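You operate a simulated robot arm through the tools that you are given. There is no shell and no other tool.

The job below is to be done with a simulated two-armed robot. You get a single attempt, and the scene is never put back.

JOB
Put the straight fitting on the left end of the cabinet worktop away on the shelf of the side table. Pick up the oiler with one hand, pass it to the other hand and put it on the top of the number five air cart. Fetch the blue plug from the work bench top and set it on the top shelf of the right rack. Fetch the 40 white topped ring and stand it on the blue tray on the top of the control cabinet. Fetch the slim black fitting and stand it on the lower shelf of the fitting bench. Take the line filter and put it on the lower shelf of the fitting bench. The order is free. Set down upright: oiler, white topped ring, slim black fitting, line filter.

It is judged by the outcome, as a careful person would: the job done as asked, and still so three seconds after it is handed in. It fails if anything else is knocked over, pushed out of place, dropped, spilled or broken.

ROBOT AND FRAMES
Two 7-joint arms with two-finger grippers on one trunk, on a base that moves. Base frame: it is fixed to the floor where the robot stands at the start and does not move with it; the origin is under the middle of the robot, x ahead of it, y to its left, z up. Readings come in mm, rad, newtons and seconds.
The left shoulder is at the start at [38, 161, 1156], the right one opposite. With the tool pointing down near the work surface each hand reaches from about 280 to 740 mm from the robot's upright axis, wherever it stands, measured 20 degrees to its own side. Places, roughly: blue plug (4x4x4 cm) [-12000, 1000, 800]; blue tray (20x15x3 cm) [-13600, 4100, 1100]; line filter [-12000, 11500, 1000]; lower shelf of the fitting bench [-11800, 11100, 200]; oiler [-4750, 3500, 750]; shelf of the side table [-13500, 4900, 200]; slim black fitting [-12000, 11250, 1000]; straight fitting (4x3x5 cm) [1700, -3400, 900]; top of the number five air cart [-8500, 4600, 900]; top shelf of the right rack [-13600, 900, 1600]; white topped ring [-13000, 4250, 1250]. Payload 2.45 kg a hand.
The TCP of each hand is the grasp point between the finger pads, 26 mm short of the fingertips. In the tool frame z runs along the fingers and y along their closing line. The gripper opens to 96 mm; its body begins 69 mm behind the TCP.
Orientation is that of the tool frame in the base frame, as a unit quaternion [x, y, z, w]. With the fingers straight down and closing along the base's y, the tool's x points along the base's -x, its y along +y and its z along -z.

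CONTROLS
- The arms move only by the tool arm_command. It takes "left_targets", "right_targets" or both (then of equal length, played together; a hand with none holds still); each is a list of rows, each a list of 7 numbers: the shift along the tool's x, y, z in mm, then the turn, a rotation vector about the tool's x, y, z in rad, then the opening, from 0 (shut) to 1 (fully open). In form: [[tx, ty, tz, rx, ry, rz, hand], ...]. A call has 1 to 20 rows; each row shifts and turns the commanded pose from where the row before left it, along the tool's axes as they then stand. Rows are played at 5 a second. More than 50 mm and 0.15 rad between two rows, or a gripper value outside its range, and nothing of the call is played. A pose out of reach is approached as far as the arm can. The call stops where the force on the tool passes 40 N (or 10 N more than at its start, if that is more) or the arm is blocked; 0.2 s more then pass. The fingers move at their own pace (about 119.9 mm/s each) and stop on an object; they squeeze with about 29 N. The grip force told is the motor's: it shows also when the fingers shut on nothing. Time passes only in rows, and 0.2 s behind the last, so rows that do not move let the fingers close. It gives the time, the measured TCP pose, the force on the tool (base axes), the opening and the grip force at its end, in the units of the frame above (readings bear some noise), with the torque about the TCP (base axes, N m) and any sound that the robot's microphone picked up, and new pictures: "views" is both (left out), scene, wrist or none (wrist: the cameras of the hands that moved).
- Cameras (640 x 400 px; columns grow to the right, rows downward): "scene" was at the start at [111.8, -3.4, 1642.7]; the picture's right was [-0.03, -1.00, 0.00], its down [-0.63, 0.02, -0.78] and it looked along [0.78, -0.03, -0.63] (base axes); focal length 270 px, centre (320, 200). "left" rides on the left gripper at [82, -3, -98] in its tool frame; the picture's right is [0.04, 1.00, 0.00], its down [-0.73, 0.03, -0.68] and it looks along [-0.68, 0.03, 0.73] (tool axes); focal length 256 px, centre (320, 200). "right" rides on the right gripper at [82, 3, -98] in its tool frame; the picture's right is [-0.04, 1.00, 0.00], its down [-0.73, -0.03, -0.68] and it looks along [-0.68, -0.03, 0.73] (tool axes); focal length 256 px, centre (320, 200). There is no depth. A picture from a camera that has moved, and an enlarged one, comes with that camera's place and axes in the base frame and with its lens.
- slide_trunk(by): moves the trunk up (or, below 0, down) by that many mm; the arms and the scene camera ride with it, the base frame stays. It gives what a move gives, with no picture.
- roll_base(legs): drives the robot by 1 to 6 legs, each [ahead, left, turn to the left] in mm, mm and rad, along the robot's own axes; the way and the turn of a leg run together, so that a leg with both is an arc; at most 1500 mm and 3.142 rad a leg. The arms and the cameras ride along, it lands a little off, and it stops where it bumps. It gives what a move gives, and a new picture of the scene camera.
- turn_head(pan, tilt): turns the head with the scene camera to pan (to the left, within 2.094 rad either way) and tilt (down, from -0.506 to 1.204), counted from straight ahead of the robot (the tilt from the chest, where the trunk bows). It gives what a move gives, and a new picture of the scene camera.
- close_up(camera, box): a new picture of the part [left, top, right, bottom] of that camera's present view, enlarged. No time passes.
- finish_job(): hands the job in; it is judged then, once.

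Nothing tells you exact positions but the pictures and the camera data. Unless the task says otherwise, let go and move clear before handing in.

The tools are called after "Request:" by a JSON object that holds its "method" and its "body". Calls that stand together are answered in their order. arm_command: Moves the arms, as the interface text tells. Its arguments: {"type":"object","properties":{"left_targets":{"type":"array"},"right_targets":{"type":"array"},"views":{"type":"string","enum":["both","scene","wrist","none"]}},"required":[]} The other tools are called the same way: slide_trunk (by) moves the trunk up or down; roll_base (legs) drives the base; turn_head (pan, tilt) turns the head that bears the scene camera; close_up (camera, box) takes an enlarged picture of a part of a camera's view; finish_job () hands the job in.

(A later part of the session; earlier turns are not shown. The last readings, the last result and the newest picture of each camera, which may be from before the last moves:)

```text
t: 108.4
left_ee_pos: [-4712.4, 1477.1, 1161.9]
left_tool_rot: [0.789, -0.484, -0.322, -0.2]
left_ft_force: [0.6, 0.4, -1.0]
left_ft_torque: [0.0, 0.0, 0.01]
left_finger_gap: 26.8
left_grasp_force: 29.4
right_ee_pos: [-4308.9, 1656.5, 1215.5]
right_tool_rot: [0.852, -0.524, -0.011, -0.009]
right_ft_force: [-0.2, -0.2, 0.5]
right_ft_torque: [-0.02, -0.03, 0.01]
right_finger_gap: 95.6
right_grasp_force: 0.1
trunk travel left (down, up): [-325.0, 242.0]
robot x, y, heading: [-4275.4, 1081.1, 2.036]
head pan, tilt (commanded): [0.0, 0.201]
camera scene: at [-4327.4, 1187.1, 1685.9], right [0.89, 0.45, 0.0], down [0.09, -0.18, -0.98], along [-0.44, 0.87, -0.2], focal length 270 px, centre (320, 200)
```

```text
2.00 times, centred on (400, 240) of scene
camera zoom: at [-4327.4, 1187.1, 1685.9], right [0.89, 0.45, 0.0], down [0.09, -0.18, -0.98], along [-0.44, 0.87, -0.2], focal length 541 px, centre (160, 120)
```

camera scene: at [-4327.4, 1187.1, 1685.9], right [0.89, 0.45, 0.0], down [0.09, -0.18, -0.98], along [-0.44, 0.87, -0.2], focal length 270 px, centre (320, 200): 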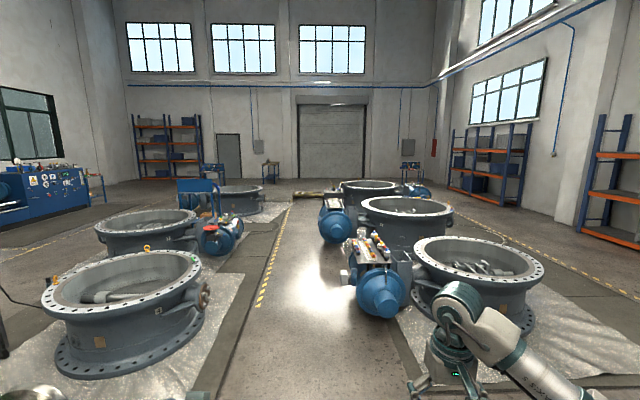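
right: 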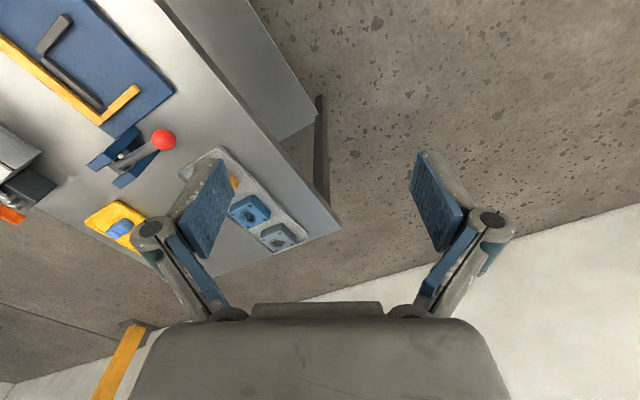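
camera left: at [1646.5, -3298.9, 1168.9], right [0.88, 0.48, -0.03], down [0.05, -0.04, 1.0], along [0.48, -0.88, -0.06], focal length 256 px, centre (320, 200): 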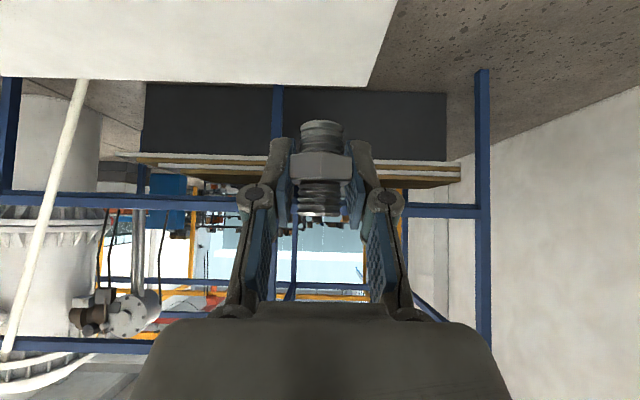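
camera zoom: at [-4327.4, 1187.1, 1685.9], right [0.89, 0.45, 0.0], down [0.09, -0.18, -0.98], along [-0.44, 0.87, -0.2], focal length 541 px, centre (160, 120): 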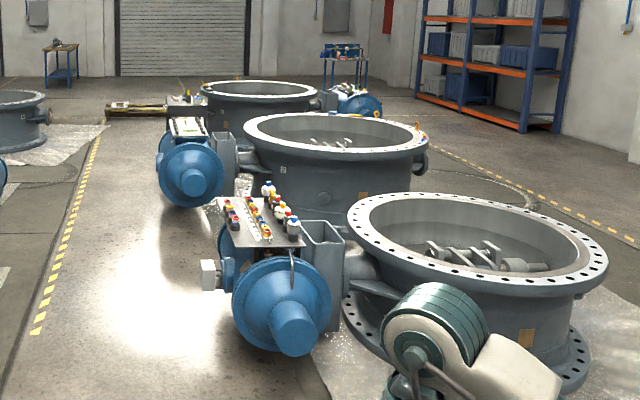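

On top of the first blue actuator there is a tray with many small items. I'll zoom in to find the oiler.

Request:
{"method": "close_up", "body": {"camera": "scene", "box": [335, 220, 415, 270]}}

Request:
{"method": "close_up", "body": {"camera": "scene", "box": [300, 180, 380, 230]}}

Request:
{"method": "close_up", "body": {"camera": "scene", "box": [170, 150, 250, 200]}}

```text
8.00 times, centred on (375, 245) of scene
camera zoom: at [-4327.4, 1187.1, 1685.9], right [0.89, 0.45, 0.0], down [0.09, -0.18, -0.98], along [-0.44, 0.87, -0.2], focal length 2164 px, centre (-120, -160)
```

zoom: 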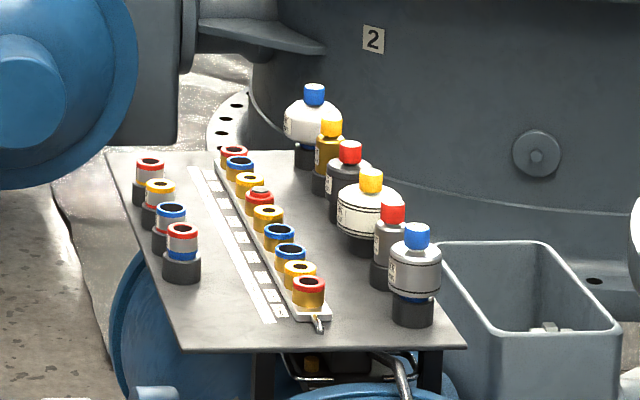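

```text
8.00 times, centred on (340, 205) of scene
camera zoom: at [-4327.4, 1187.1, 1685.9], right [0.89, 0.45, 0.0], down [0.09, -0.18, -0.98], along [-0.44, 0.87, -0.2], focal length 2164 px, centre (160, 160)
```

zoom: 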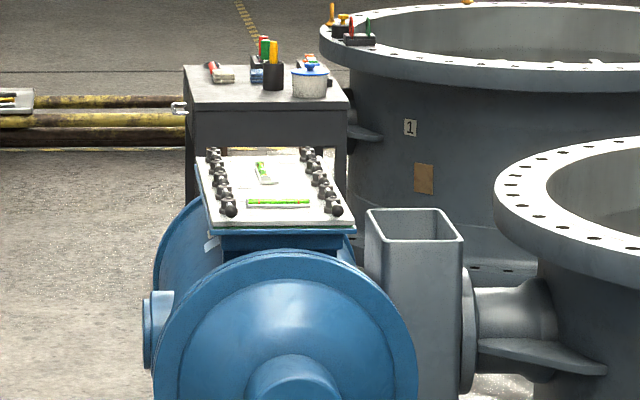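

```text
8.00 times, centred on (210, 175) of scene
camera zoom: at [-4327.4, 1187.1, 1685.9], right [0.89, 0.45, 0.0], down [0.09, -0.18, -0.98], along [-0.44, 0.87, -0.2], focal length 2164 px, centre (1200, 400)
```

zoom: 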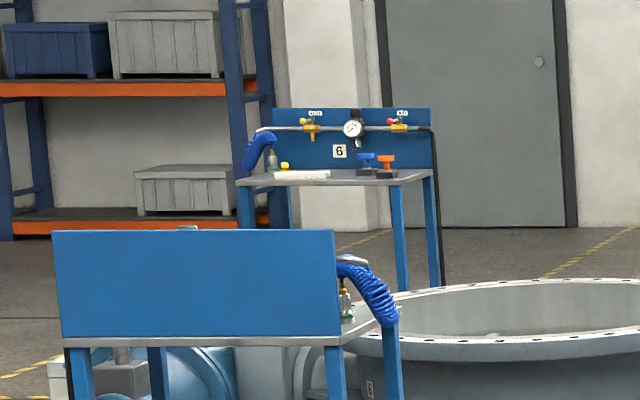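

The tray carries six capped bottle-like items on black bases plus rings. I'll pull up nearer to see which is the oiler before going on.

Request:
{"method": "roll_base", "body": {"legs": [[1300, 0, 0]]}}

Request:
{"method": "turn_head", "body": {"pan": -0.55, "tilt": 0.6}}

```text
t: 115.0
left_ee_pos: [-5282.6, 2646.3, 1165.0]
left_tool_rot: [0.784, -0.489, -0.322, -0.205]
left_ft_force: [-0.6, -0.4, -1.7]
left_ft_torque: [-0.01, -0.02, -0.04]
left_finger_gap: 27.0
left_grasp_force: 28.8
right_ee_pos: [-4877.6, 2821.7, 1218.2]
right_tool_rot: [0.849, -0.529, -0.012, -0.01]
right_ft_force: [-0.1, -0.8, 0.7]
right_ft_torque: [0.01, 0.0, -0.03]
right_finger_gap: 96.2
right_grasp_force: 0.0
trunk travel left (down, up): [-325.0, 242.0]
robot x, y, heading: [-4854.9, 2246.3, 2.028]
head pan, tilt (commanded): [0.0, 0.201]
camera scene: at [-4903.4, 2353.6, 1685.9], right [0.9, 0.44, 0.0], down [0.09, -0.18, -0.98], along [-0.43, 0.88, -0.2], focal length 270 px, centre (320, 200)
```

scene: 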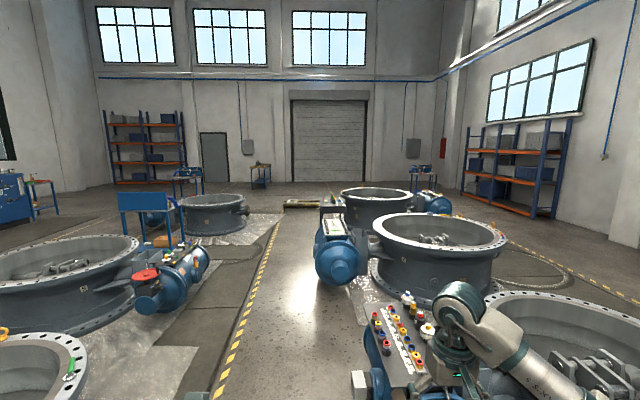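

```text
t: 115.9
left_ee_pos: [-5278.0, 2644.6, 1167.1]
left_tool_rot: [0.782, -0.489, -0.326, -0.21]
left_ft_force: [-0.1, -1.3, -0.5]
left_ft_torque: [-0.01, 0.01, -0.01]
left_finger_gap: 27.1
left_grasp_force: 28.8
right_ee_pos: [-4875.3, 2816.7, 1219.8]
right_tool_rot: [0.849, -0.528, -0.014, -0.012]
right_ft_force: [1.2, -0.5, 0.0]
right_ft_torque: [0.0, -0.02, 0.01]
right_finger_gap: 96.3
right_grasp_force: 0.0
trunk travel left (down, up): [-325.0, 242.0]
robot x, y, heading: [-4853.2, 2247.0, 2.023]
head pan, tilt (commanded): [-0.55, 0.6]
camera scene: at [-4853.9, 2357.9, 1649.3], right [1.0, -0.1, 0.0], down [-0.05, -0.57, -0.82], along [0.08, 0.82, -0.57], focal length 270 px, centre (320, 200)
```

scene: 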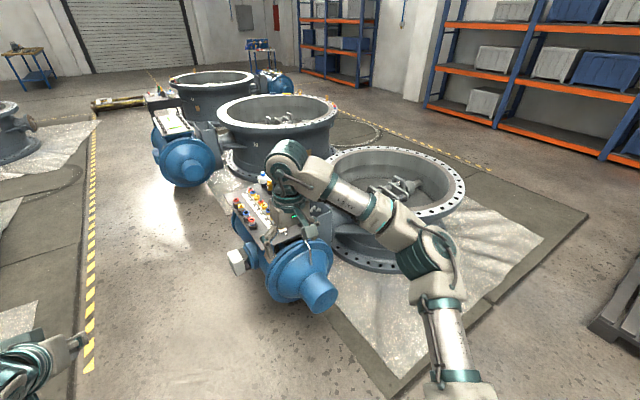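

Request:
{"method": "roll_base", "body": {"legs": [[850, 150, 0.01]]}}

Request:
{"method": "turn_head", "body": {"pan": -1.3, "tilt": 0.75}}

```text
t: 120.5
left_ee_pos: [-5779.0, 3345.8, 1168.3]
left_tool_rot: [0.78, -0.491, -0.326, -0.21]
left_ft_force: [-0.7, -0.2, -1.8]
left_ft_torque: [0.02, -0.02, -0.01]
left_finger_gap: 27.3
left_grasp_force: 29.0
right_ee_pos: [-5374.1, 3516.2, 1219.7]
right_tool_rot: [0.847, -0.531, -0.015, -0.011]
right_ft_force: [0.2, -0.1, 0.8]
right_ft_torque: [0.0, 0.0, -0.01]
right_finger_gap: 95.7
right_grasp_force: 0.1
trunk travel left (down, up): [-325.0, 242.0]
robot x, y, heading: [-5358.9, 2951.3, 2.02]
head pan, tilt (commanded): [-0.55, 0.6]
camera scene: at [-5355.0, 3057.4, 1649.2], right [0.99, -0.1, 0.0], down [-0.06, -0.57, -0.82], along [0.09, 0.82, -0.57], focal length 270 px, centre (320, 200)
```

scene: 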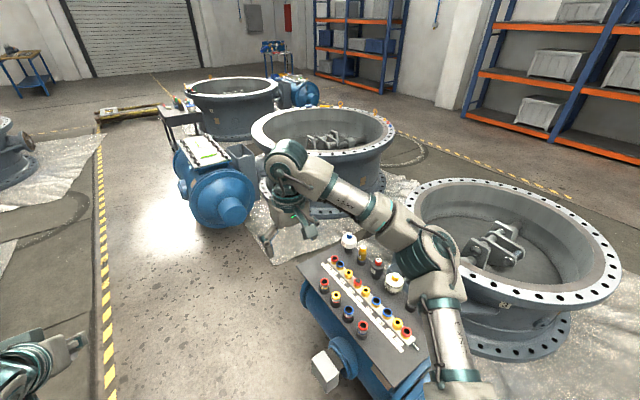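

```text
t: 121.6
left_ee_pos: [-5777.1, 3344.8, 1171.3]
left_tool_rot: [0.778, -0.49, -0.328, -0.216]
left_ft_force: [0.6, -0.8, -0.9]
left_ft_torque: [0.03, 0.02, 0.0]
left_finger_gap: 27.3
left_grasp_force: 29.6
right_ee_pos: [-5371.6, 3512.3, 1222.0]
right_tool_rot: [0.847, -0.531, -0.016, -0.012]
right_ft_force: [0.1, -0.6, 0.2]
right_ft_torque: [-0.01, -0.01, -0.02]
right_finger_gap: 95.8
right_grasp_force: 0.1
trunk travel left (down, up): [-325.0, 242.0]
robot x, y, heading: [-5354.9, 2953.2, 2.019]
head pan, tilt (commanded): [-1.3, 0.75]
camera scene: at [-5302.5, 3024.3, 1636.6], right [0.66, -0.75, 0.0], down [-0.51, -0.45, -0.73], along [0.55, 0.48, -0.68], focal length 270 px, centre (320, 200)
```

scene: 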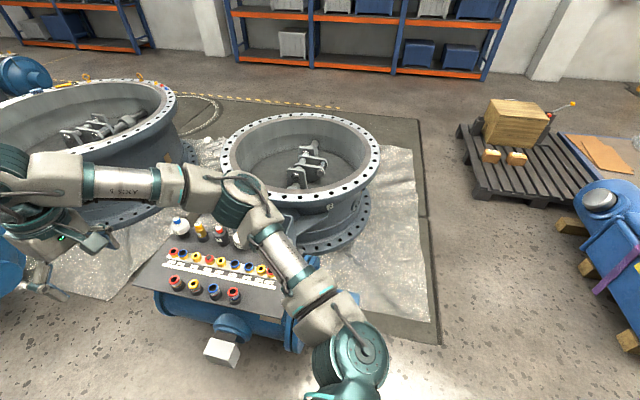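

Request:
{"method": "close_up", "body": {"camera": "scene", "box": [150, 205, 290, 305]}}

Request:
{"method": "roll_base", "body": {"legs": [[-350, 0, 0]]}}

Request:
{"method": "turn_head", "body": {"pan": -0.9, "tilt": 0.75}}

```text
4.00 times, centred on (220, 255) of scene
camera zoom: at [-5302.5, 3024.3, 1636.6], right [0.66, -0.75, 0.0], down [-0.51, -0.45, -0.73], along [0.55, 0.48, -0.68], focal length 1082 px, centre (720, -20)
```

zoom: 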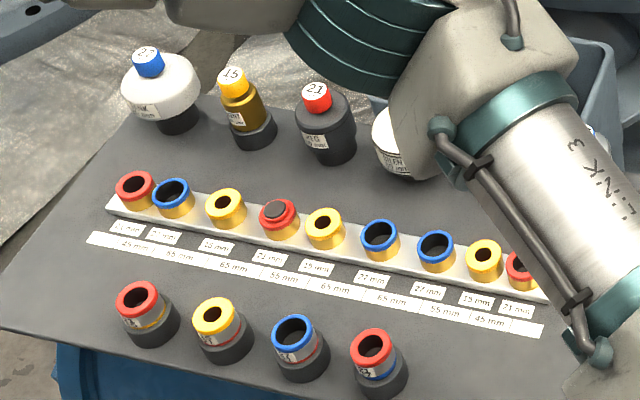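

```text
t: 123.9
left_ee_pos: [-5621.6, 3021.6, 1170.3]
left_tool_rot: [0.777, -0.491, -0.327, -0.217]
left_ft_force: [-0.1, 0.7, -0.5]
left_ft_torque: [0.03, 0.03, -0.02]
left_finger_gap: 27.3
left_grasp_force: 29.2
right_ee_pos: [-5218.4, 3190.5, 1221.5]
right_tool_rot: [0.847, -0.531, -0.016, -0.011]
right_ft_force: [-0.5, 0.2, 0.2]
right_ft_torque: [-0.02, 0.01, 0.02]
right_finger_gap: 96.0
right_grasp_force: 0.0
trunk travel left (down, up): [-325.0, 242.0]
robot x, y, heading: [-5197.7, 2622.6, 2.017]
head pan, tilt (commanded): [-1.3, 0.75]
camera scene: at [-5147.3, 2702.0, 1636.4], right [0.66, -0.75, 0.01], down [-0.51, -0.45, -0.73], along [0.55, 0.48, -0.68], focal length 270 px, centre (320, 200)
```

scene: 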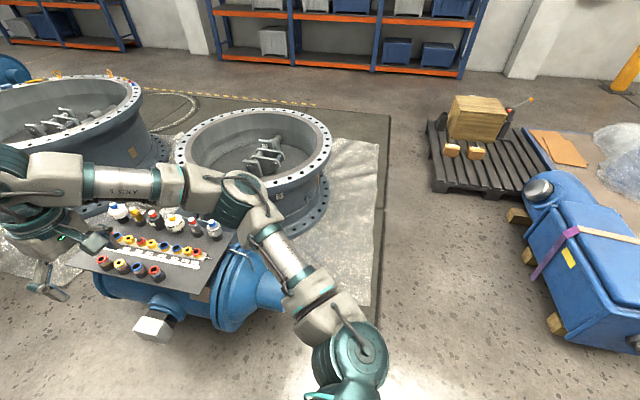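

```text
t: 124.8
left_ee_pos: [-5619.6, 3019.6, 1172.8]
left_tool_rot: [0.775, -0.492, -0.33, -0.222]
left_ft_force: [0.0, 0.5, -0.4]
left_ft_torque: [-0.01, -0.02, 0.0]
left_finger_gap: 27.3
left_grasp_force: 29.1
right_ee_pos: [-5215.1, 3185.6, 1224.7]
right_tool_rot: [0.847, -0.532, -0.017, -0.014]
right_ft_force: [0.7, -0.2, -0.1]
right_ft_torque: [-0.01, -0.02, -0.01]
right_finger_gap: 96.1
right_grasp_force: 0.0
trunk travel left (down, up): [-325.0, 242.0]
robot x, y, heading: [-5203.9, 2625.3, 2.013]
head pan, tilt (commanded): [-0.901, 0.75]
camera scene: at [-5173.1, 2720.3, 1636.5], right [0.9, -0.44, 0.0], down [-0.3, -0.62, -0.73], along [0.32, 0.65, -0.68], focal length 270 px, centre (320, 200)
```

scene: 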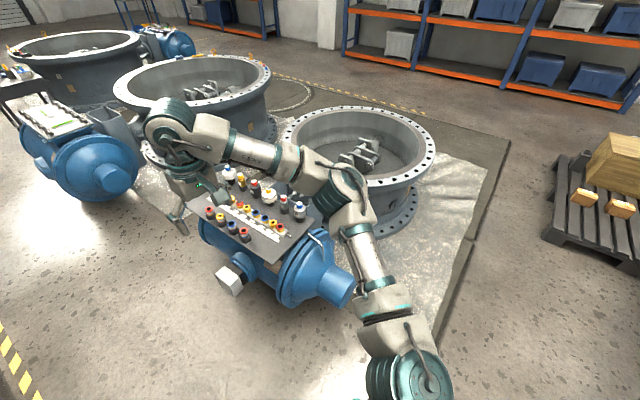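

Request:
{"method": "close_up", "body": {"camera": "scene", "box": [190, 155, 320, 236]}}

Request:
{"method": "close_up", "body": {"camera": "scene", "box": [220, 160, 270, 191]}}

Request:
{"method": "close_up", "body": {"camera": "scene", "box": [265, 185, 315, 216]}}

```text
4.92 times, centred on (255, 196) of scene
camera zoom: at [-5173.1, 2720.3, 1636.5], right [0.9, -0.44, 0.0], down [-0.3, -0.62, -0.73], along [0.32, 0.65, -0.68], focal length 1332 px, centre (640, 222)
```

zoom: 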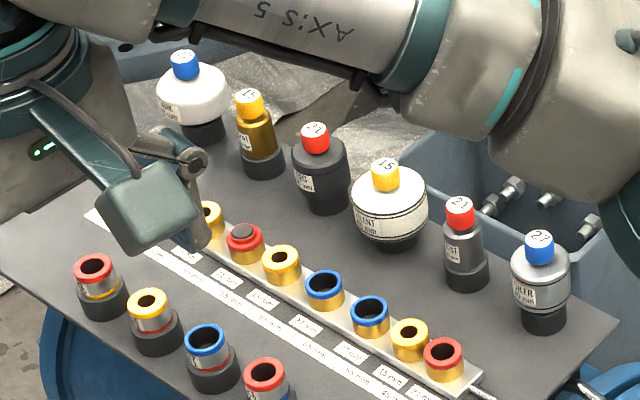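

```text
12.80 times, centred on (245, 176) of scene
camera zoom: at [-5173.1, 2720.3, 1636.5], right [0.9, -0.44, 0.0], down [-0.3, -0.62, -0.73], along [0.32, 0.65, -0.68], focal length 3463 px, centre (1280, 514)
```

zoom: 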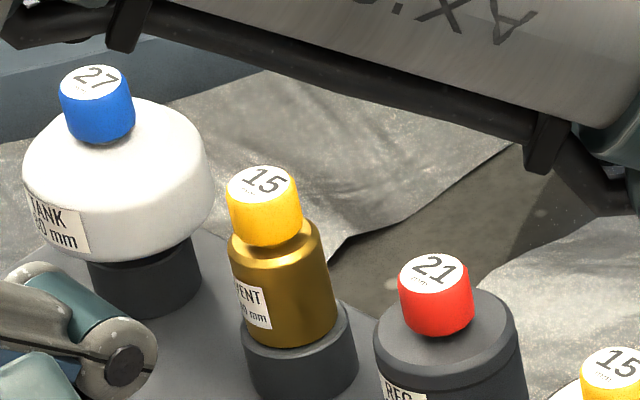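

```text
12.80 times, centred on (290, 200) of scene
camera zoom: at [-5173.1, 2720.3, 1636.5], right [0.9, -0.44, 0.0], down [-0.3, -0.62, -0.73], along [0.32, 0.65, -0.68], focal length 3463 px, centre (704, 194)
```

zoom: 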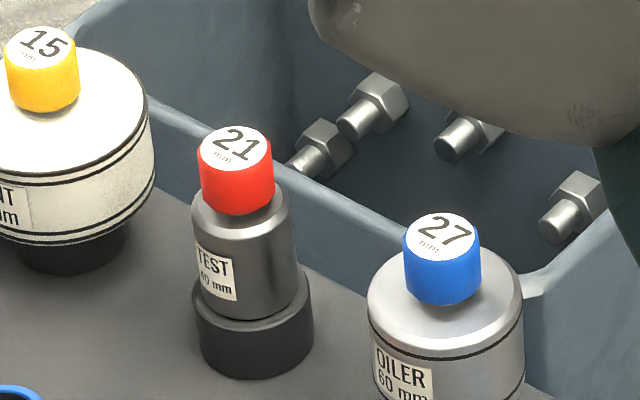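

The labels settle it: the front-right silver piece with the blue "27 mm" cap is marked OILER. I'll deliver the straight fitting first, so I look ahead down the lane now.

Request:
{"method": "turn_head", "body": {"pan": 0.0, "tilt": 0.25}}

Request:
{"method": "turn_head", "body": {"pan": 0.8, "tilt": 0.2}}

```text
t: 126.0
left_ee_pos: [-5619.0, 3018.8, 1174.1]
left_tool_rot: [0.775, -0.492, -0.33, -0.222]
left_ft_force: [0.5, 1.0, -0.9]
left_ft_torque: [0.01, 0.0, 0.01]
left_finger_gap: 26.9
left_grasp_force: 28.7
right_ee_pos: [-5217.3, 3185.6, 1224.3]
right_tool_rot: [0.847, -0.532, -0.016, -0.013]
right_ft_force: [-0.6, -0.6, 0.2]
right_ft_torque: [0.03, 0.02, 0.01]
right_finger_gap: 95.8
right_grasp_force: 0.0
trunk travel left (down, up): [-325.0, 242.0]
robot x, y, heading: [-5201.6, 2627.1, 2.017]
head pan, tilt (commanded): [0.0, 0.25]
camera scene: at [-5250.1, 2730.7, 1681.3], right [0.9, 0.43, 0.0], down [0.11, -0.23, -0.97], along [-0.42, 0.87, -0.25], focal length 270 px, centre (320, 200)
```

scene: 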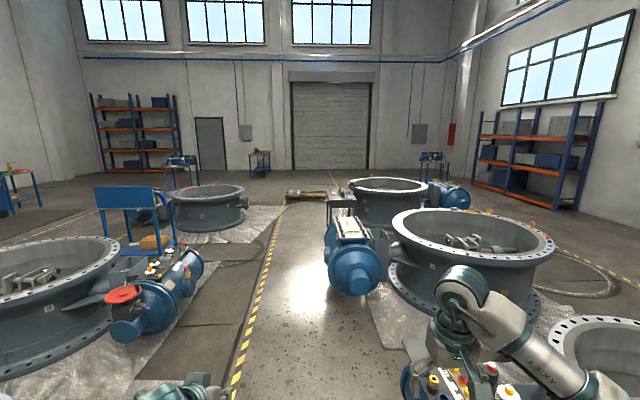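

```text
t: 127.1
left_ee_pos: [-5618.8, 3018.6, 1174.1]
left_tool_rot: [0.775, -0.491, -0.33, -0.222]
left_ft_force: [0.2, -0.5, -0.5]
left_ft_torque: [-0.01, 0.03, 0.01]
left_finger_gap: 26.9
left_grasp_force: 29.4
right_ee_pos: [-5216.0, 3185.3, 1224.6]
right_tool_rot: [0.847, -0.531, -0.017, -0.013]
right_ft_force: [0.0, -0.4, 0.4]
right_ft_torque: [0.0, 0.01, -0.01]
right_finger_gap: 96.1
right_grasp_force: 0.1
trunk travel left (down, up): [-325.0, 242.0]
robot x, y, heading: [-5202.0, 2624.3, 2.019]
head pan, tilt (commanded): [0.799, 0.201]
camera scene: at [-5298.1, 2676.1, 1686.0], right [0.32, 0.95, 0.0], down [0.19, -0.07, -0.98], along [-0.93, 0.31, -0.2], focal length 270 px, centre (320, 200)
```

scene: 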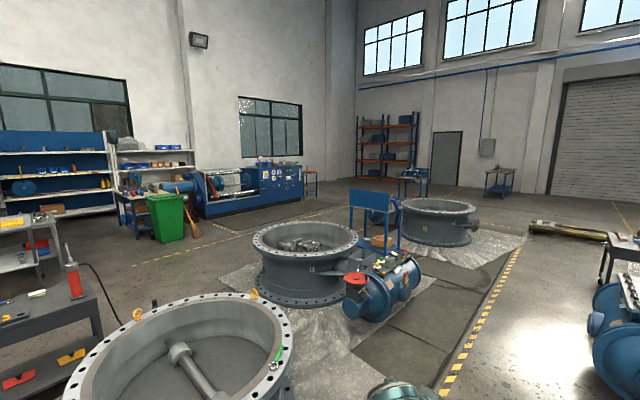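

Request:
{"method": "close_up", "body": {"camera": "scene", "box": [0, 120, 190, 240]}}

Request:
{"method": "close_up", "body": {"camera": "scene", "box": [180, 130, 340, 230]}}

Request:
{"method": "close_up", "body": {"camera": "scene", "box": [330, 150, 530, 275]}}

```text
3.33 times, centred on (95, 180) of scene
camera zoom: at [-5298.1, 2676.1, 1686.0], right [0.32, 0.95, 0.0], down [0.19, -0.07, -0.98], along [-0.93, 0.31, -0.2], focal length 902 px, centre (1070, 267)
```

zoom: 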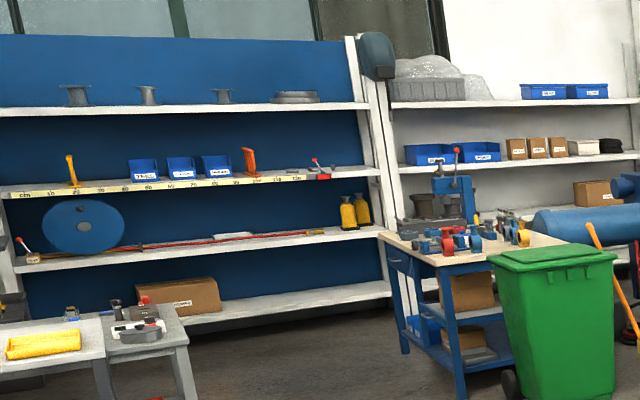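

```text
4.00 times, centred on (260, 180) of scene
camera zoom: at [-5298.1, 2676.1, 1686.0], right [0.32, 0.95, 0.0], down [0.19, -0.07, -0.98], along [-0.93, 0.31, -0.2], focal length 1082 px, centre (560, 280)
```

zoom: 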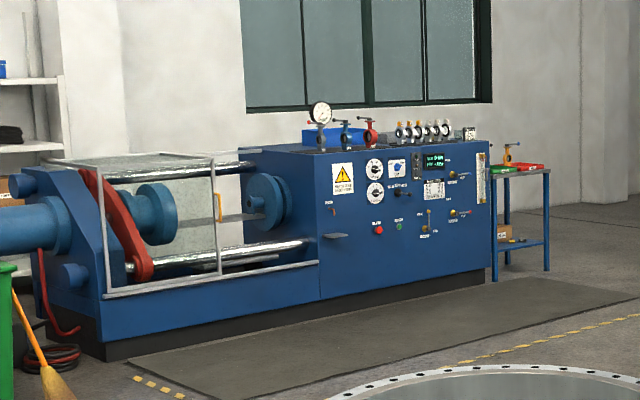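

```text
3.20 times, centred on (430, 212) of scene
camera zoom: at [-5298.1, 2676.1, 1686.0], right [0.32, 0.95, 0.0], down [0.19, -0.07, -0.98], along [-0.93, 0.31, -0.2], focal length 866 px, centre (-32, 160)
```

zoom: 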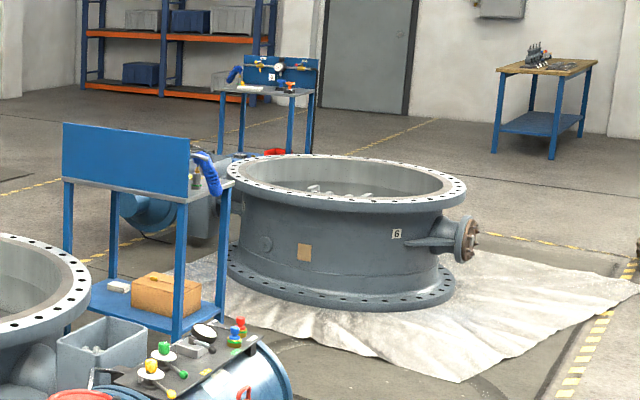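

I now see the layout: the blue test rig with the control cabinet (tray and rings on top), the small blue side table at its right end, cart 5 by the near valve, and the wooden fitting bench far back. I'll drive along the lane, shifted left, and look for the way across.

Request:
{"method": "roll_base", "body": {"legs": [[1400, 480, 0.018], [1500, 0, 0], [1500, 0, 0]]}}

Request:
{"method": "turn_head", "body": {"pan": 0.0, "tilt": 0.25}}

```text
t: 148.6
left_ee_pos: [-7986.1, 6784.4, 1174.3]
left_tool_rot: [0.777, -0.488, -0.331, -0.221]
left_ft_force: [0.7, 0.6, -0.9]
left_ft_torque: [0.02, 0.01, -0.02]
left_finger_gap: 27.2
left_grasp_force: 28.8
right_ee_pos: [-7584.3, 6956.6, 1224.0]
right_tool_rot: [0.849, -0.528, -0.018, -0.013]
right_ft_force: [0.3, 0.3, 0.4]
right_ft_torque: [0.01, 0.01, -0.02]
right_finger_gap: 95.8
right_grasp_force: 0.0
trunk travel left (down, up): [-325.0, 242.0]
robot x, y, heading: [-7566.1, 6392.3, 2.023]
head pan, tilt (commanded): [0.799, 0.201]
camera scene: at [-7662.4, 6444.3, 1686.1], right [0.31, 0.95, 0.0], down [0.19, -0.07, -0.98], along [-0.93, 0.3, -0.2], focal length 270 px, centre (320, 200)
```

scene: 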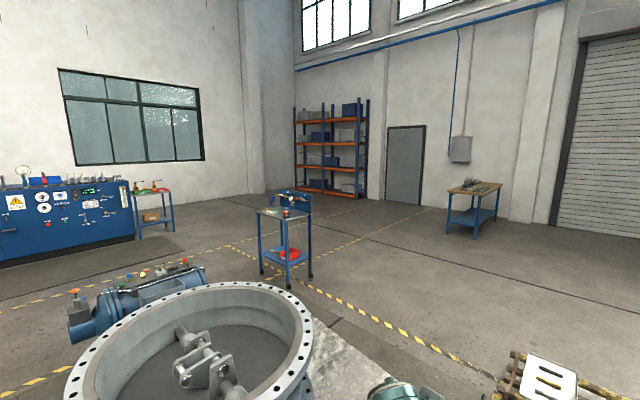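

```text
t: 149.7
left_ee_pos: [-7983.4, 6782.8, 1177.4]
left_tool_rot: [0.775, -0.487, -0.334, -0.225]
left_ft_force: [-0.3, 0.2, -0.7]
left_ft_torque: [0.02, -0.01, 0.0]
left_finger_gap: 26.9
left_grasp_force: 28.6
right_ee_pos: [-7582.4, 6951.7, 1225.6]
right_tool_rot: [0.849, -0.529, -0.018, -0.014]
right_ft_force: [0.0, -0.1, -0.1]
right_ft_torque: [0.01, -0.01, -0.02]
right_finger_gap: 96.0
right_grasp_force: 0.1
trunk travel left (down, up): [-325.0, 242.0]
robot x, y, heading: [-7564.7, 6394.6, 2.024]
head pan, tilt (commanded): [0.0, 0.25]
camera scene: at [-7615.0, 6499.6, 1681.3], right [0.9, 0.44, 0.0], down [0.11, -0.23, -0.97], along [-0.43, 0.87, -0.25], focal length 270 px, centre (320, 200)
```

scene: 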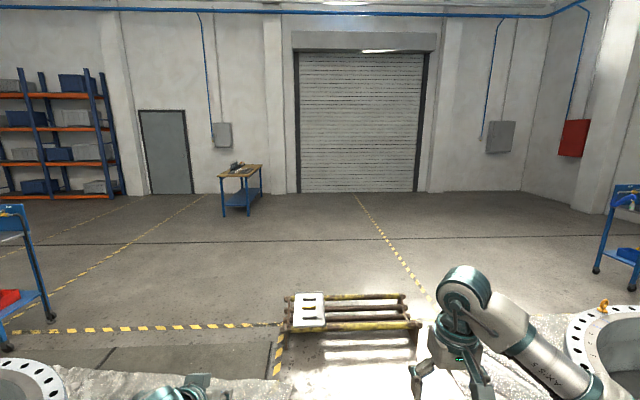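

The way across is to go around cart 6 on its far side: between valve 6 and the pipe rack on the floor, then left. I'll do it in two stages.

Request:
{"method": "roll_base", "body": {"legs": [[600, 0, 0.011], [0, 0, 0.663], [1100, 0, 0]]}}

```text
t: 160.2
left_ee_pos: [-9409.2, 7457.0, 1177.9]
left_tool_rot: [0.891, -0.207, -0.39, -0.104]
left_ft_force: [0.3, -0.2, -1.8]
left_ft_torque: [0.0, 0.0, -0.01]
left_finger_gap: 27.1
left_grasp_force: 29.2
right_ee_pos: [-9197.9, 7837.2, 1225.6]
right_tool_rot: [0.975, -0.22, -0.023, -0.007]
right_ft_force: [0.7, -0.2, 0.3]
right_ft_torque: [-0.04, 0.03, -0.01]
right_finger_gap: 95.9
right_grasp_force: 0.0
trunk travel left (down, up): [-325.0, 242.0]
robot x, y, heading: [-8841.9, 7409.7, 2.692]
head pan, tilt (commanded): [0.0, 0.25]
camera scene: at [-8943.2, 7461.0, 1681.4], right [0.43, 0.9, 0.0], down [0.23, -0.11, -0.97], along [-0.87, 0.42, -0.25], focal length 270 px, centre (320, 200)
```

scene: 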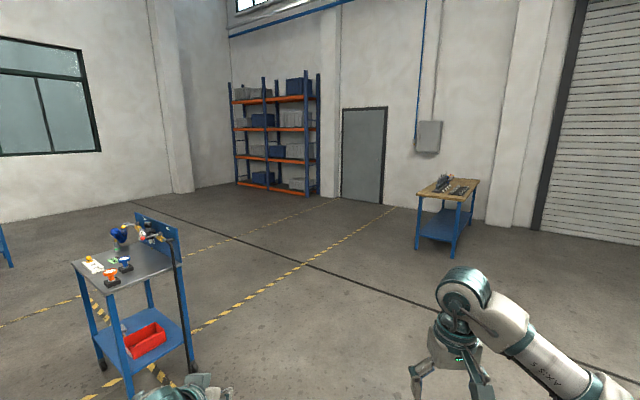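

Request:
{"method": "roll_base", "body": {"legs": [[1000, 0, 0], [1050, 0, 0], [0, 0, 0.91], [1500, 0, 0]]}}

Request:
{"method": "turn_head", "body": {"pan": 0.4, "tilt": 0.3}}

```text
t: 179.9
left_ee_pos: [-12466.5, 7260.1, 1180.5]
left_tool_rot: [0.893, 0.191, -0.402, 0.07]
left_ft_force: [-0.3, 0.0, -1.5]
left_ft_torque: [-0.01, 0.0, -0.03]
left_finger_gap: 27.0
left_grasp_force: 28.7
right_ee_pos: [-12624.9, 7662.7, 1229.1]
right_tool_rot: [0.976, 0.216, -0.025, 0.003]
right_ft_force: [0.4, 0.1, 0.2]
right_ft_torque: [0.01, 0.04, -0.01]
right_finger_gap: 95.8
right_grasp_force: 0.1
trunk travel left (down, up): [-325.0, 242.0]
robot x, y, heading: [-12072.8, 7666.3, -2.71]
head pan, tilt (commanded): [0.0, 0.25]
camera scene: at [-12176.0, 7617.0, 1681.4], right [-0.42, 0.91, 0.0], down [0.23, 0.11, -0.97], along [-0.88, -0.41, -0.25], focal length 270 px, centre (320, 200)
```

scene: 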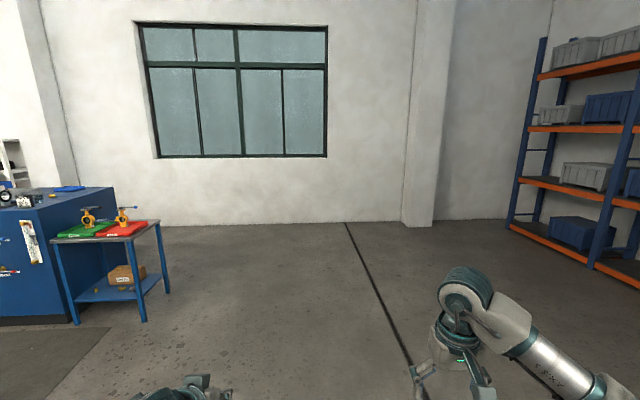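

```text
t: 180.8
left_ee_pos: [-12465.0, 7261.9, 1184.0]
left_tool_rot: [0.891, 0.189, -0.407, 0.067]
left_ft_force: [0.7, -0.3, -0.9]
left_ft_torque: [0.02, 0.01, -0.01]
left_finger_gap: 26.9
left_grasp_force: 29.1
right_ee_pos: [-12622.2, 7665.0, 1230.1]
right_tool_rot: [0.976, 0.217, -0.027, 0.004]
right_ft_force: [-0.1, -0.5, -0.4]
right_ft_torque: [-0.02, 0.02, 0.02]
right_finger_gap: 96.1
right_grasp_force: 0.1
trunk travel left (down, up): [-325.0, 242.0]
robot x, y, heading: [-12069.6, 7664.7, -2.707]
head pan, tilt (commanded): [0.4, 0.3]
camera scene: at [-12154.1, 7587.4, 1676.7], right [-0.74, 0.67, 0.0], down [0.2, 0.22, -0.95], along [-0.64, -0.71, -0.3], focal length 270 px, centre (320, 200)
```

scene: 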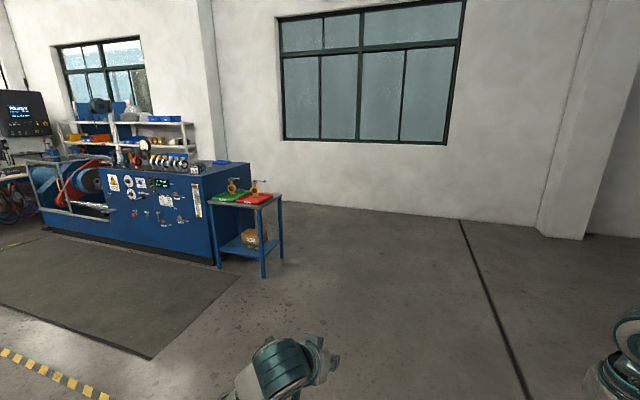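

Request:
{"method": "close_up", "body": {"camera": "scene", "box": [195, 170, 305, 290]}}

Request:
{"method": "close_up", "body": {"camera": "scene", "box": [100, 125, 240, 213]}}

```text
3.33 times, centred on (250, 230) of scene
camera zoom: at [-12154.1, 7587.4, 1676.7], right [-0.74, 0.67, 0.0], down [0.2, 0.22, -0.95], along [-0.64, -0.71, -0.3], focal length 902 px, centre (553, 100)
```

zoom: 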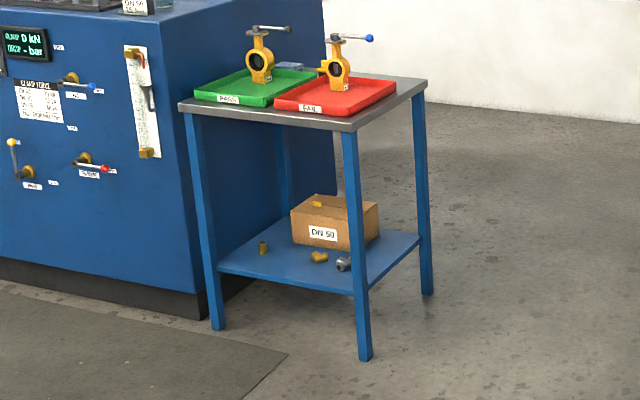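

```text
4.55 times, centred on (170, 169) of scene
camera zoom: at [-12154.1, 7587.4, 1676.7], right [-0.74, 0.67, 0.0], down [0.2, 0.22, -0.95], along [-0.64, -0.71, -0.3], focal length 1230 px, centre (1002, 341)
```

zoom: 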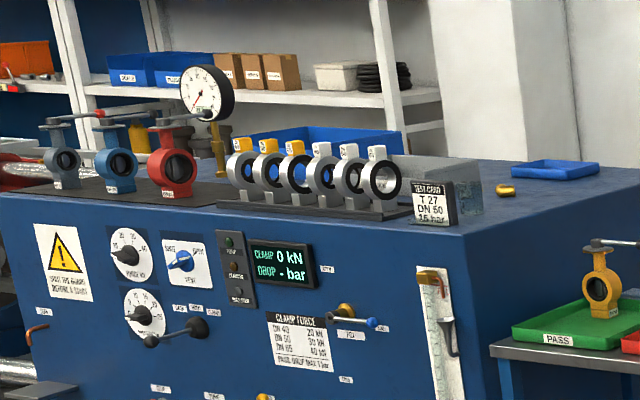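

The side table shelf already holds a DN 50 box and three small fittings; there's free room at its front edge left of centre. I'll drive round in front of it.

Request:
{"method": "roll_base", "body": {"legs": [[1300, 0, 0.029], [0, 1500, 0], [0, 200, 0]]}}

Request:
{"method": "turn_head", "body": {"pan": 0.15, "tilt": 0.7}}

```text
t: 195.6
left_ee_pos: [-12872.0, 5153.9, 1183.0]
left_tool_rot: [0.888, 0.209, -0.402, 0.08]
left_ft_force: [0.4, 0.0, -1.3]
left_ft_torque: [0.02, -0.01, 0.0]
left_finger_gap: 27.0
left_grasp_force: 29.1
right_ee_pos: [-13046.5, 5550.8, 1229.3]
right_tool_rot: [0.971, 0.236, -0.026, 0.006]
right_ft_force: [0.1, 0.2, 0.4]
right_ft_torque: [0.02, 0.0, 0.03]
right_finger_gap: 96.0
right_grasp_force: 0.0
trunk travel left (down, up): [-325.0, 242.0]
robot x, y, heading: [-12494.0, 5575.7, -2.665]
head pan, tilt (commanded): [0.4, 0.3]
camera scene: at [-12582.7, 5506.0, 1676.9], right [-0.77, 0.64, -0.01], down [0.2, 0.22, -0.96], along [-0.61, -0.73, -0.3], focal length 270 px, centre (320, 200)
```

scene: 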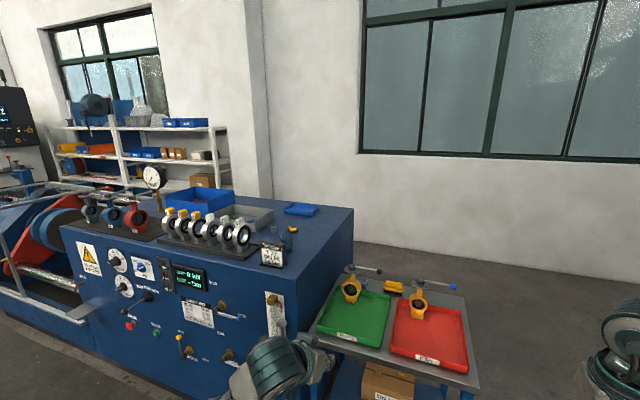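

```text
t: 196.5
left_ee_pos: [-12863.7, 5149.6, 1183.6]
left_tool_rot: [0.887, 0.211, -0.403, 0.078]
left_ft_force: [0.7, -0.4, -2.2]
left_ft_torque: [0.0, 0.0, -0.04]
left_finger_gap: 26.9
left_grasp_force: 28.9
right_ee_pos: [-13038.0, 5547.1, 1233.4]
right_tool_rot: [0.971, 0.237, -0.029, 0.005]
right_ft_force: [-0.4, -0.4, 0.6]
right_ft_torque: [-0.02, -0.05, -0.03]
right_finger_gap: 96.1
right_grasp_force: 0.0
trunk travel left (down, up): [-325.0, 242.0]
robot x, y, heading: [-12494.8, 5574.8, -2.669]
head pan, tilt (commanded): [0.15, 0.7]
camera scene: at [-12592.6, 5531.9, 1640.7], right [-0.58, 0.81, -0.01], down [0.53, 0.37, -0.76], along [-0.62, -0.45, -0.65], focal length 270 px, centre (320, 200)
```

scene: 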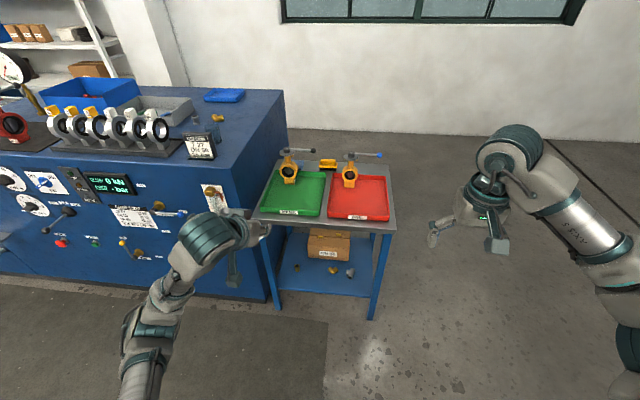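

Request:
{"method": "close_up", "body": {"camera": "scene", "box": [255, 215, 395, 325]}}

```text
3.64 times, centred on (325, 270) of scene
camera zoom: at [-12592.6, 5531.9, 1640.7], right [-0.58, 0.81, -0.01], down [0.53, 0.37, -0.76], along [-0.62, -0.45, -0.65], focal length 984 px, centre (302, -54)
```

zoom: 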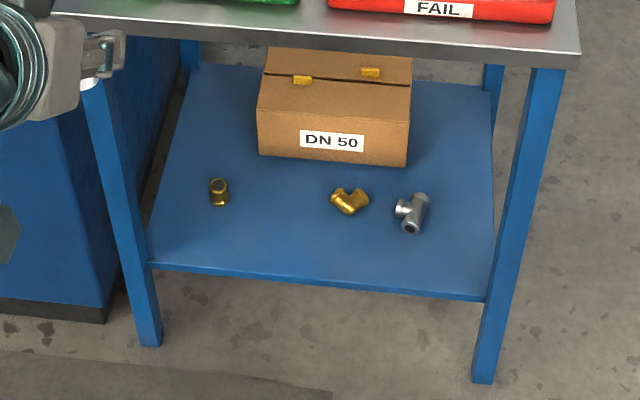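

The shelf has a brass straight, a brass elbow and a grey tee near the front, with a free gap between the first two. First I pull the right arm back and up so it clears the table top, then lower the trunk.

Request:
{"method": "arm_command", "body": {"right_targets": [[0, 0, -50, 0, 0, 0, 1], [0, 0, -50, 0, 0, 0, 1], [0, 0, -50, 0, 0, 0, 1], [50, 0, 0, 0, 0, 0, 1], [50, 0, 0, 0, 0, 0, 1], [50, 0, 0, 0, 0, 0, 1], [50, 0, 0, 0, 0, 0, 1], [0, 0, 0, 0, 0, 0, 1]], "views": "none"}}

Request:
{"method": "slide_trunk", "body": {"by": -320}}

```text
t: 198.3
left_ee_pos: [-12864.0, 5146.7, 1181.5]
left_tool_rot: [0.888, 0.211, -0.402, 0.076]
left_ft_force: [-0.1, 0.4, -0.2]
left_ft_torque: [0.0, 0.0, -0.04]
left_finger_gap: 27.1
left_grasp_force: 29.0
right_ee_pos: [-12855.3, 5640.2, 1369.8]
right_tool_rot: [0.972, 0.235, -0.028, 0.002]
right_ft_force: [-1.0, -0.5, -1.0]
right_ft_torque: [-0.01, -0.01, 0.0]
right_finger_gap: 96.0
right_grasp_force: 0.0
trunk travel left (down, up): [-325.0, 242.0]
robot x, y, heading: [-12492.4, 5572.8, -2.666]
head pan, tilt (commanded): [0.15, 0.7]
```

```text
t: 201.4
left_ee_pos: [-12866.8, 5155.9, 865.0]
left_tool_rot: [0.887, 0.209, -0.404, 0.079]
left_ft_force: [0.6, 0.5, -0.4]
left_ft_torque: [0.0, -0.02, 0.02]
left_finger_gap: 26.7
left_grasp_force: 28.8
right_ee_pos: [-12999.7, 5571.7, 903.5]
right_tool_rot: [0.95, 0.233, 0.203, -0.049]
right_ft_force: [0.1, -0.3, -0.1]
right_ft_torque: [-0.05, -0.03, 0.0]
right_finger_gap: 95.9
right_grasp_force: 0.2
trunk travel left (down, up): [-5.0, 562.0]
robot x, y, heading: [-12497.4, 5578.2, -2.671]
head pan, tilt (commanded): [0.15, 0.7]
```

The right arm came out of the trunk move in a different pose than expected. I'll look before doing anything else.

Request:
{"method": "turn_head", "body": {"pan": -0.1, "tilt": 0.6}}

Request:
{"method": "arm_command", "body": {"right_targets": [[0, 0, 0, 0, 0, 0, 1]], "views": "wrist"}}

```text
t: 202.2
left_ee_pos: [-12866.1, 5151.6, 864.6]
left_tool_rot: [0.887, 0.209, -0.404, 0.078]
left_ft_force: [0.4, 0.5, -0.9]
left_ft_torque: [0.0, 0.0, 0.01]
left_finger_gap: 26.8
left_grasp_force: 29.1
right_ee_pos: [-12999.1, 5569.1, 902.1]
right_tool_rot: [0.95, 0.233, 0.203, -0.052]
right_ft_force: [-1.4, -0.2, 0.3]
right_ft_torque: [-0.02, -0.01, 0.0]
right_finger_gap: 96.2
right_grasp_force: 0.0
trunk travel left (down, up): [-5.0, 562.0]
robot x, y, heading: [-12493.6, 5572.7, -2.673]
head pan, tilt (commanded): [-0.099, 0.6]
camera scene: at [-12881.4, 5395.2, 1268.5], right [-0.37, 0.93, 0.0], down [0.53, 0.21, -0.82], along [-0.76, -0.3, -0.57], focal length 270 px, centre (320, 200)
```

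scene: 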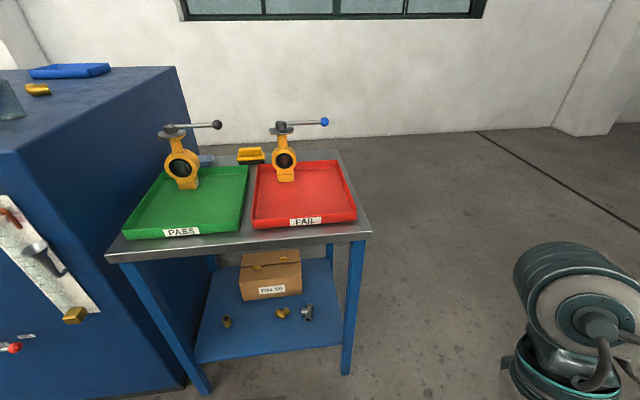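

```text
t: 202.6
left_ee_pos: [-12859.7, 5140.7, 860.9]
left_tool_rot: [0.886, 0.212, -0.405, 0.074]
left_ft_force: [-0.6, -0.3, -1.4]
left_ft_torque: [0.02, 0.04, 0.0]
left_finger_gap: 27.1
left_grasp_force: 29.4
right_ee_pos: [-12993.6, 5556.7, 906.3]
right_tool_rot: [0.95, 0.233, 0.202, -0.057]
right_ft_force: [-0.2, 0.0, -0.1]
right_ft_torque: [0.02, 0.05, -0.03]
right_finger_gap: 95.9
right_grasp_force: 0.1
trunk travel left (down, up): [-5.0, 562.0]
robot x, y, heading: [-12493.9, 5573.9, -2.67]
head pan, tilt (commanded): [-0.099, 0.6]
camera right: at [-12961.3, 5567.8, 1028.1], right [0.43, -0.9, -0.03], down [-0.85, -0.42, 0.32], along [-0.3, -0.11, -0.95], focal length 256 px, centre (320, 200)
```

right: 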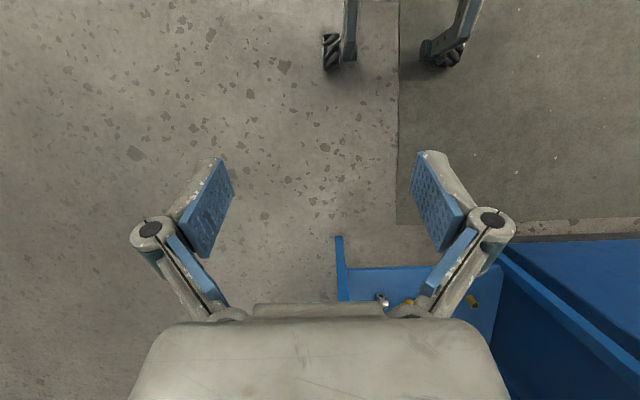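

Lowering makes the trunk bow forward by about 320 mm, so the shoulders are now further ahead. The table stays clear of the arms. I'll lower the left hand in front of the table in steps, first squaring up its small tilt drift.

Request:
{"method": "arm_command", "body": {"left_targets": [[0, 0, 0, -0.027, 0.08, 0.031, 0], [28, 1.8, 34, 0, 0, 0, 0], [28, 1.8, 34, 0, 0, 0, 0], [28, 1.8, 34, 0, 0, 0, 0], [28, 1.8, 34, 0, 0, 0, 0], [28, 1.8, 34, 0, 0, 0, 0], [28, 1.8, 34, 0, 0, 0, 0], [0, 0, 0, 0, 0, 0, 0]], "views": "both"}}

```text
t: 204.4
left_ee_pos: [-12877.2, 5125.3, 597.6]
left_tool_rot: [0.904, 0.205, -0.365, 0.085]
left_ft_force: [-0.1, -0.5, -1.6]
left_ft_torque: [0.01, -0.02, -0.01]
left_finger_gap: 27.1
left_grasp_force: 29.3
right_ee_pos: [-12996.0, 5562.5, 902.7]
right_tool_rot: [0.95, 0.232, 0.202, -0.054]
right_ft_force: [-0.5, -0.8, 0.6]
right_ft_torque: [0.02, 0.02, -0.02]
right_finger_gap: 95.9
right_grasp_force: 0.0
trunk travel left (down, up): [-5.0, 562.0]
robot x, y, heading: [-12495.1, 5571.7, -2.671]
head pan, tilt (commanded): [-0.099, 0.6]
camera scene: at [-12876.3, 5386.8, 1268.9], right [-0.37, 0.93, 0.0], down [0.53, 0.21, -0.82], along [-0.76, -0.3, -0.57], focal length 270 px, centre (320, 200)
camera left: at [-12763.2, 5182.6, 610.1], right [0.46, -0.89, -0.02], down [-0.04, -0.05, 1.0], along [-0.89, -0.46, -0.06], focal length 256 px, centre (320, 200)
```

scene: 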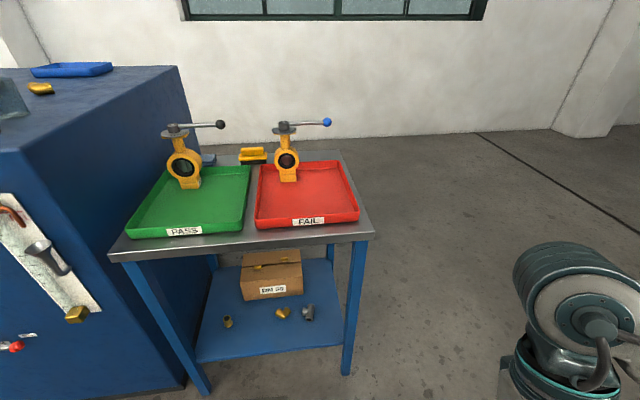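
left: 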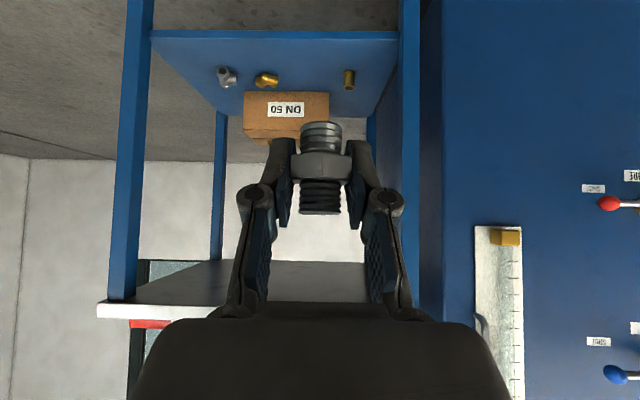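

The shelf and its items show clearly in the left wrist view; shelf top is near z = 230. I lower the hand to about z = 308 and shift 37 mm to the robot's right to line up with the gap.

Request:
{"method": "arm_command", "body": {"left_targets": [[33.4, -0.2, 34.5, 0, 0, 0, 0], [33.4, -0.2, 34.5, 0, 0, 0, 0], [33.4, -0.2, 34.5, 0, 0, 0, 0], [33.4, -0.2, 34.5, 0, 0, 0, 0], [33.4, -0.2, 34.5, 0, 0, 0, 0], [33.4, -0.2, 34.5, 0, 0, 0, 0], [0, -37, 0, 0, 0, 0, 0], [0, 0, 0, 0, 0, 0, 0]], "views": "wrist"}}

Request:
{"method": "turn_head", "body": {"pan": 0.1, "tilt": 1.0}}

```text
t: 206.2
left_ee_pos: [-12891.7, 5162.9, 309.6]
left_tool_rot: [0.905, 0.205, -0.364, 0.085]
left_ft_force: [-0.1, -1.1, -0.6]
left_ft_torque: [0.02, 0.02, 0.01]
left_finger_gap: 27.4
left_grasp_force: 28.4
right_ee_pos: [-12998.0, 5563.5, 904.1]
right_tool_rot: [0.949, 0.233, 0.204, -0.054]
right_ft_force: [0.2, -0.4, -0.2]
right_ft_torque: [0.0, -0.01, -0.02]
right_finger_gap: 96.1
right_grasp_force: 0.0
trunk travel left (down, up): [-5.0, 562.0]
robot x, y, heading: [-12495.5, 5578.4, -2.664]
head pan, tilt (commanded): [-0.099, 0.6]
camera left: at [-12777.6, 5219.6, 322.8], right [0.46, -0.89, -0.02], down [-0.04, -0.05, 1.0], along [-0.89, -0.46, -0.06], focal length 256 px, centre (320, 200)
```

left: 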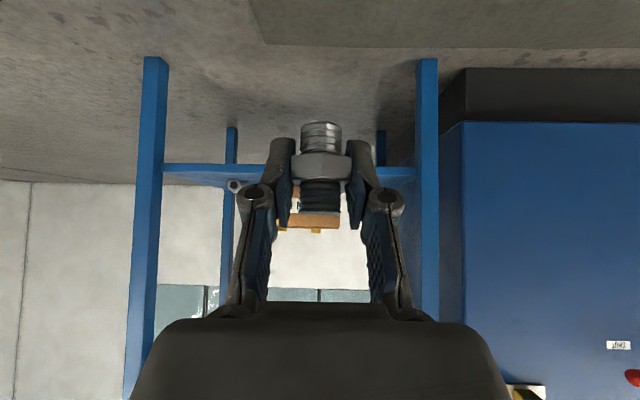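

```text
t: 207.1
left_ee_pos: [-12891.2, 5161.5, 308.0]
left_tool_rot: [0.904, 0.206, -0.364, 0.086]
left_ft_force: [-0.1, -0.3, -0.9]
left_ft_torque: [0.02, 0.02, 0.03]
left_finger_gap: 27.4
left_grasp_force: 29.1
right_ee_pos: [-12996.1, 5562.7, 903.7]
right_tool_rot: [0.95, 0.233, 0.203, -0.054]
right_ft_force: [-0.5, -0.7, 0.3]
right_ft_torque: [0.04, 0.02, 0.0]
right_finger_gap: 96.0
right_grasp_force: 0.0
trunk travel left (down, up): [-5.0, 562.0]
robot x, y, heading: [-12498.3, 5572.9, -2.665]
head pan, tilt (commanded): [0.099, 1.0]
camera scene: at [-12852.8, 5382.7, 1237.1], right [-0.54, 0.84, 0.0], down [0.71, 0.46, -0.54], along [-0.45, -0.29, -0.84], focal length 270 px, centre (320, 200)
```

scene: 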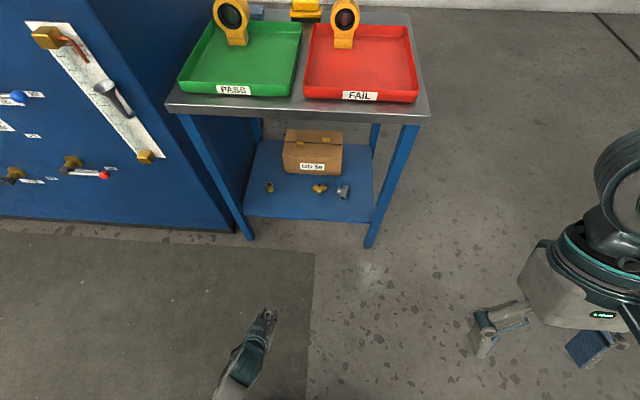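

Request:
{"method": "close_up", "body": {"camera": "left", "box": [140, 120, 300, 220]}}

Request:
{"method": "close_up", "body": {"camera": "scene", "box": [230, 120, 400, 240]}}

```text
4.00 times, centred on (220, 170) of left
camera zoom: at [-12777.6, 5219.1, 323.1], right [0.46, -0.89, -0.02], down [-0.04, -0.05, 1.0], along [-0.89, -0.46, -0.06], focal length 1024 px, centre (720, 320)
```

zoom: 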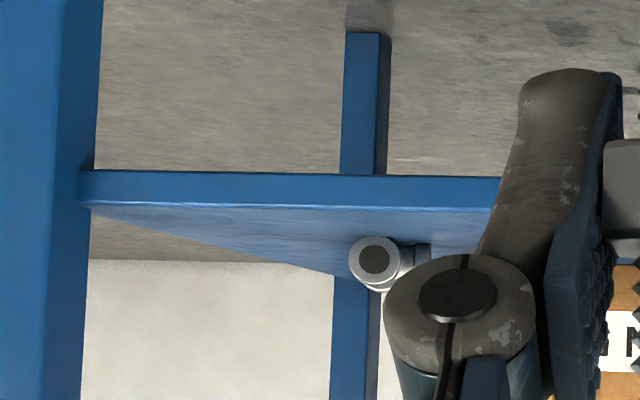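

```text
3.33 times, centred on (315, 180) of scene
camera zoom: at [-12852.8, 5382.7, 1237.1], right [-0.54, 0.84, 0.0], down [0.71, 0.46, -0.54], along [-0.45, -0.29, -0.84], focal length 902 px, centre (337, 267)
```

zoom: 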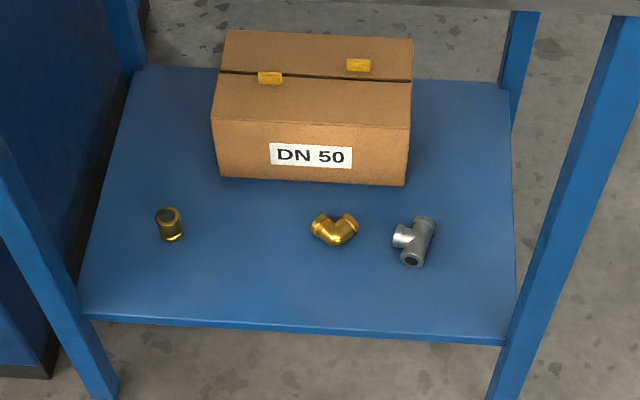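

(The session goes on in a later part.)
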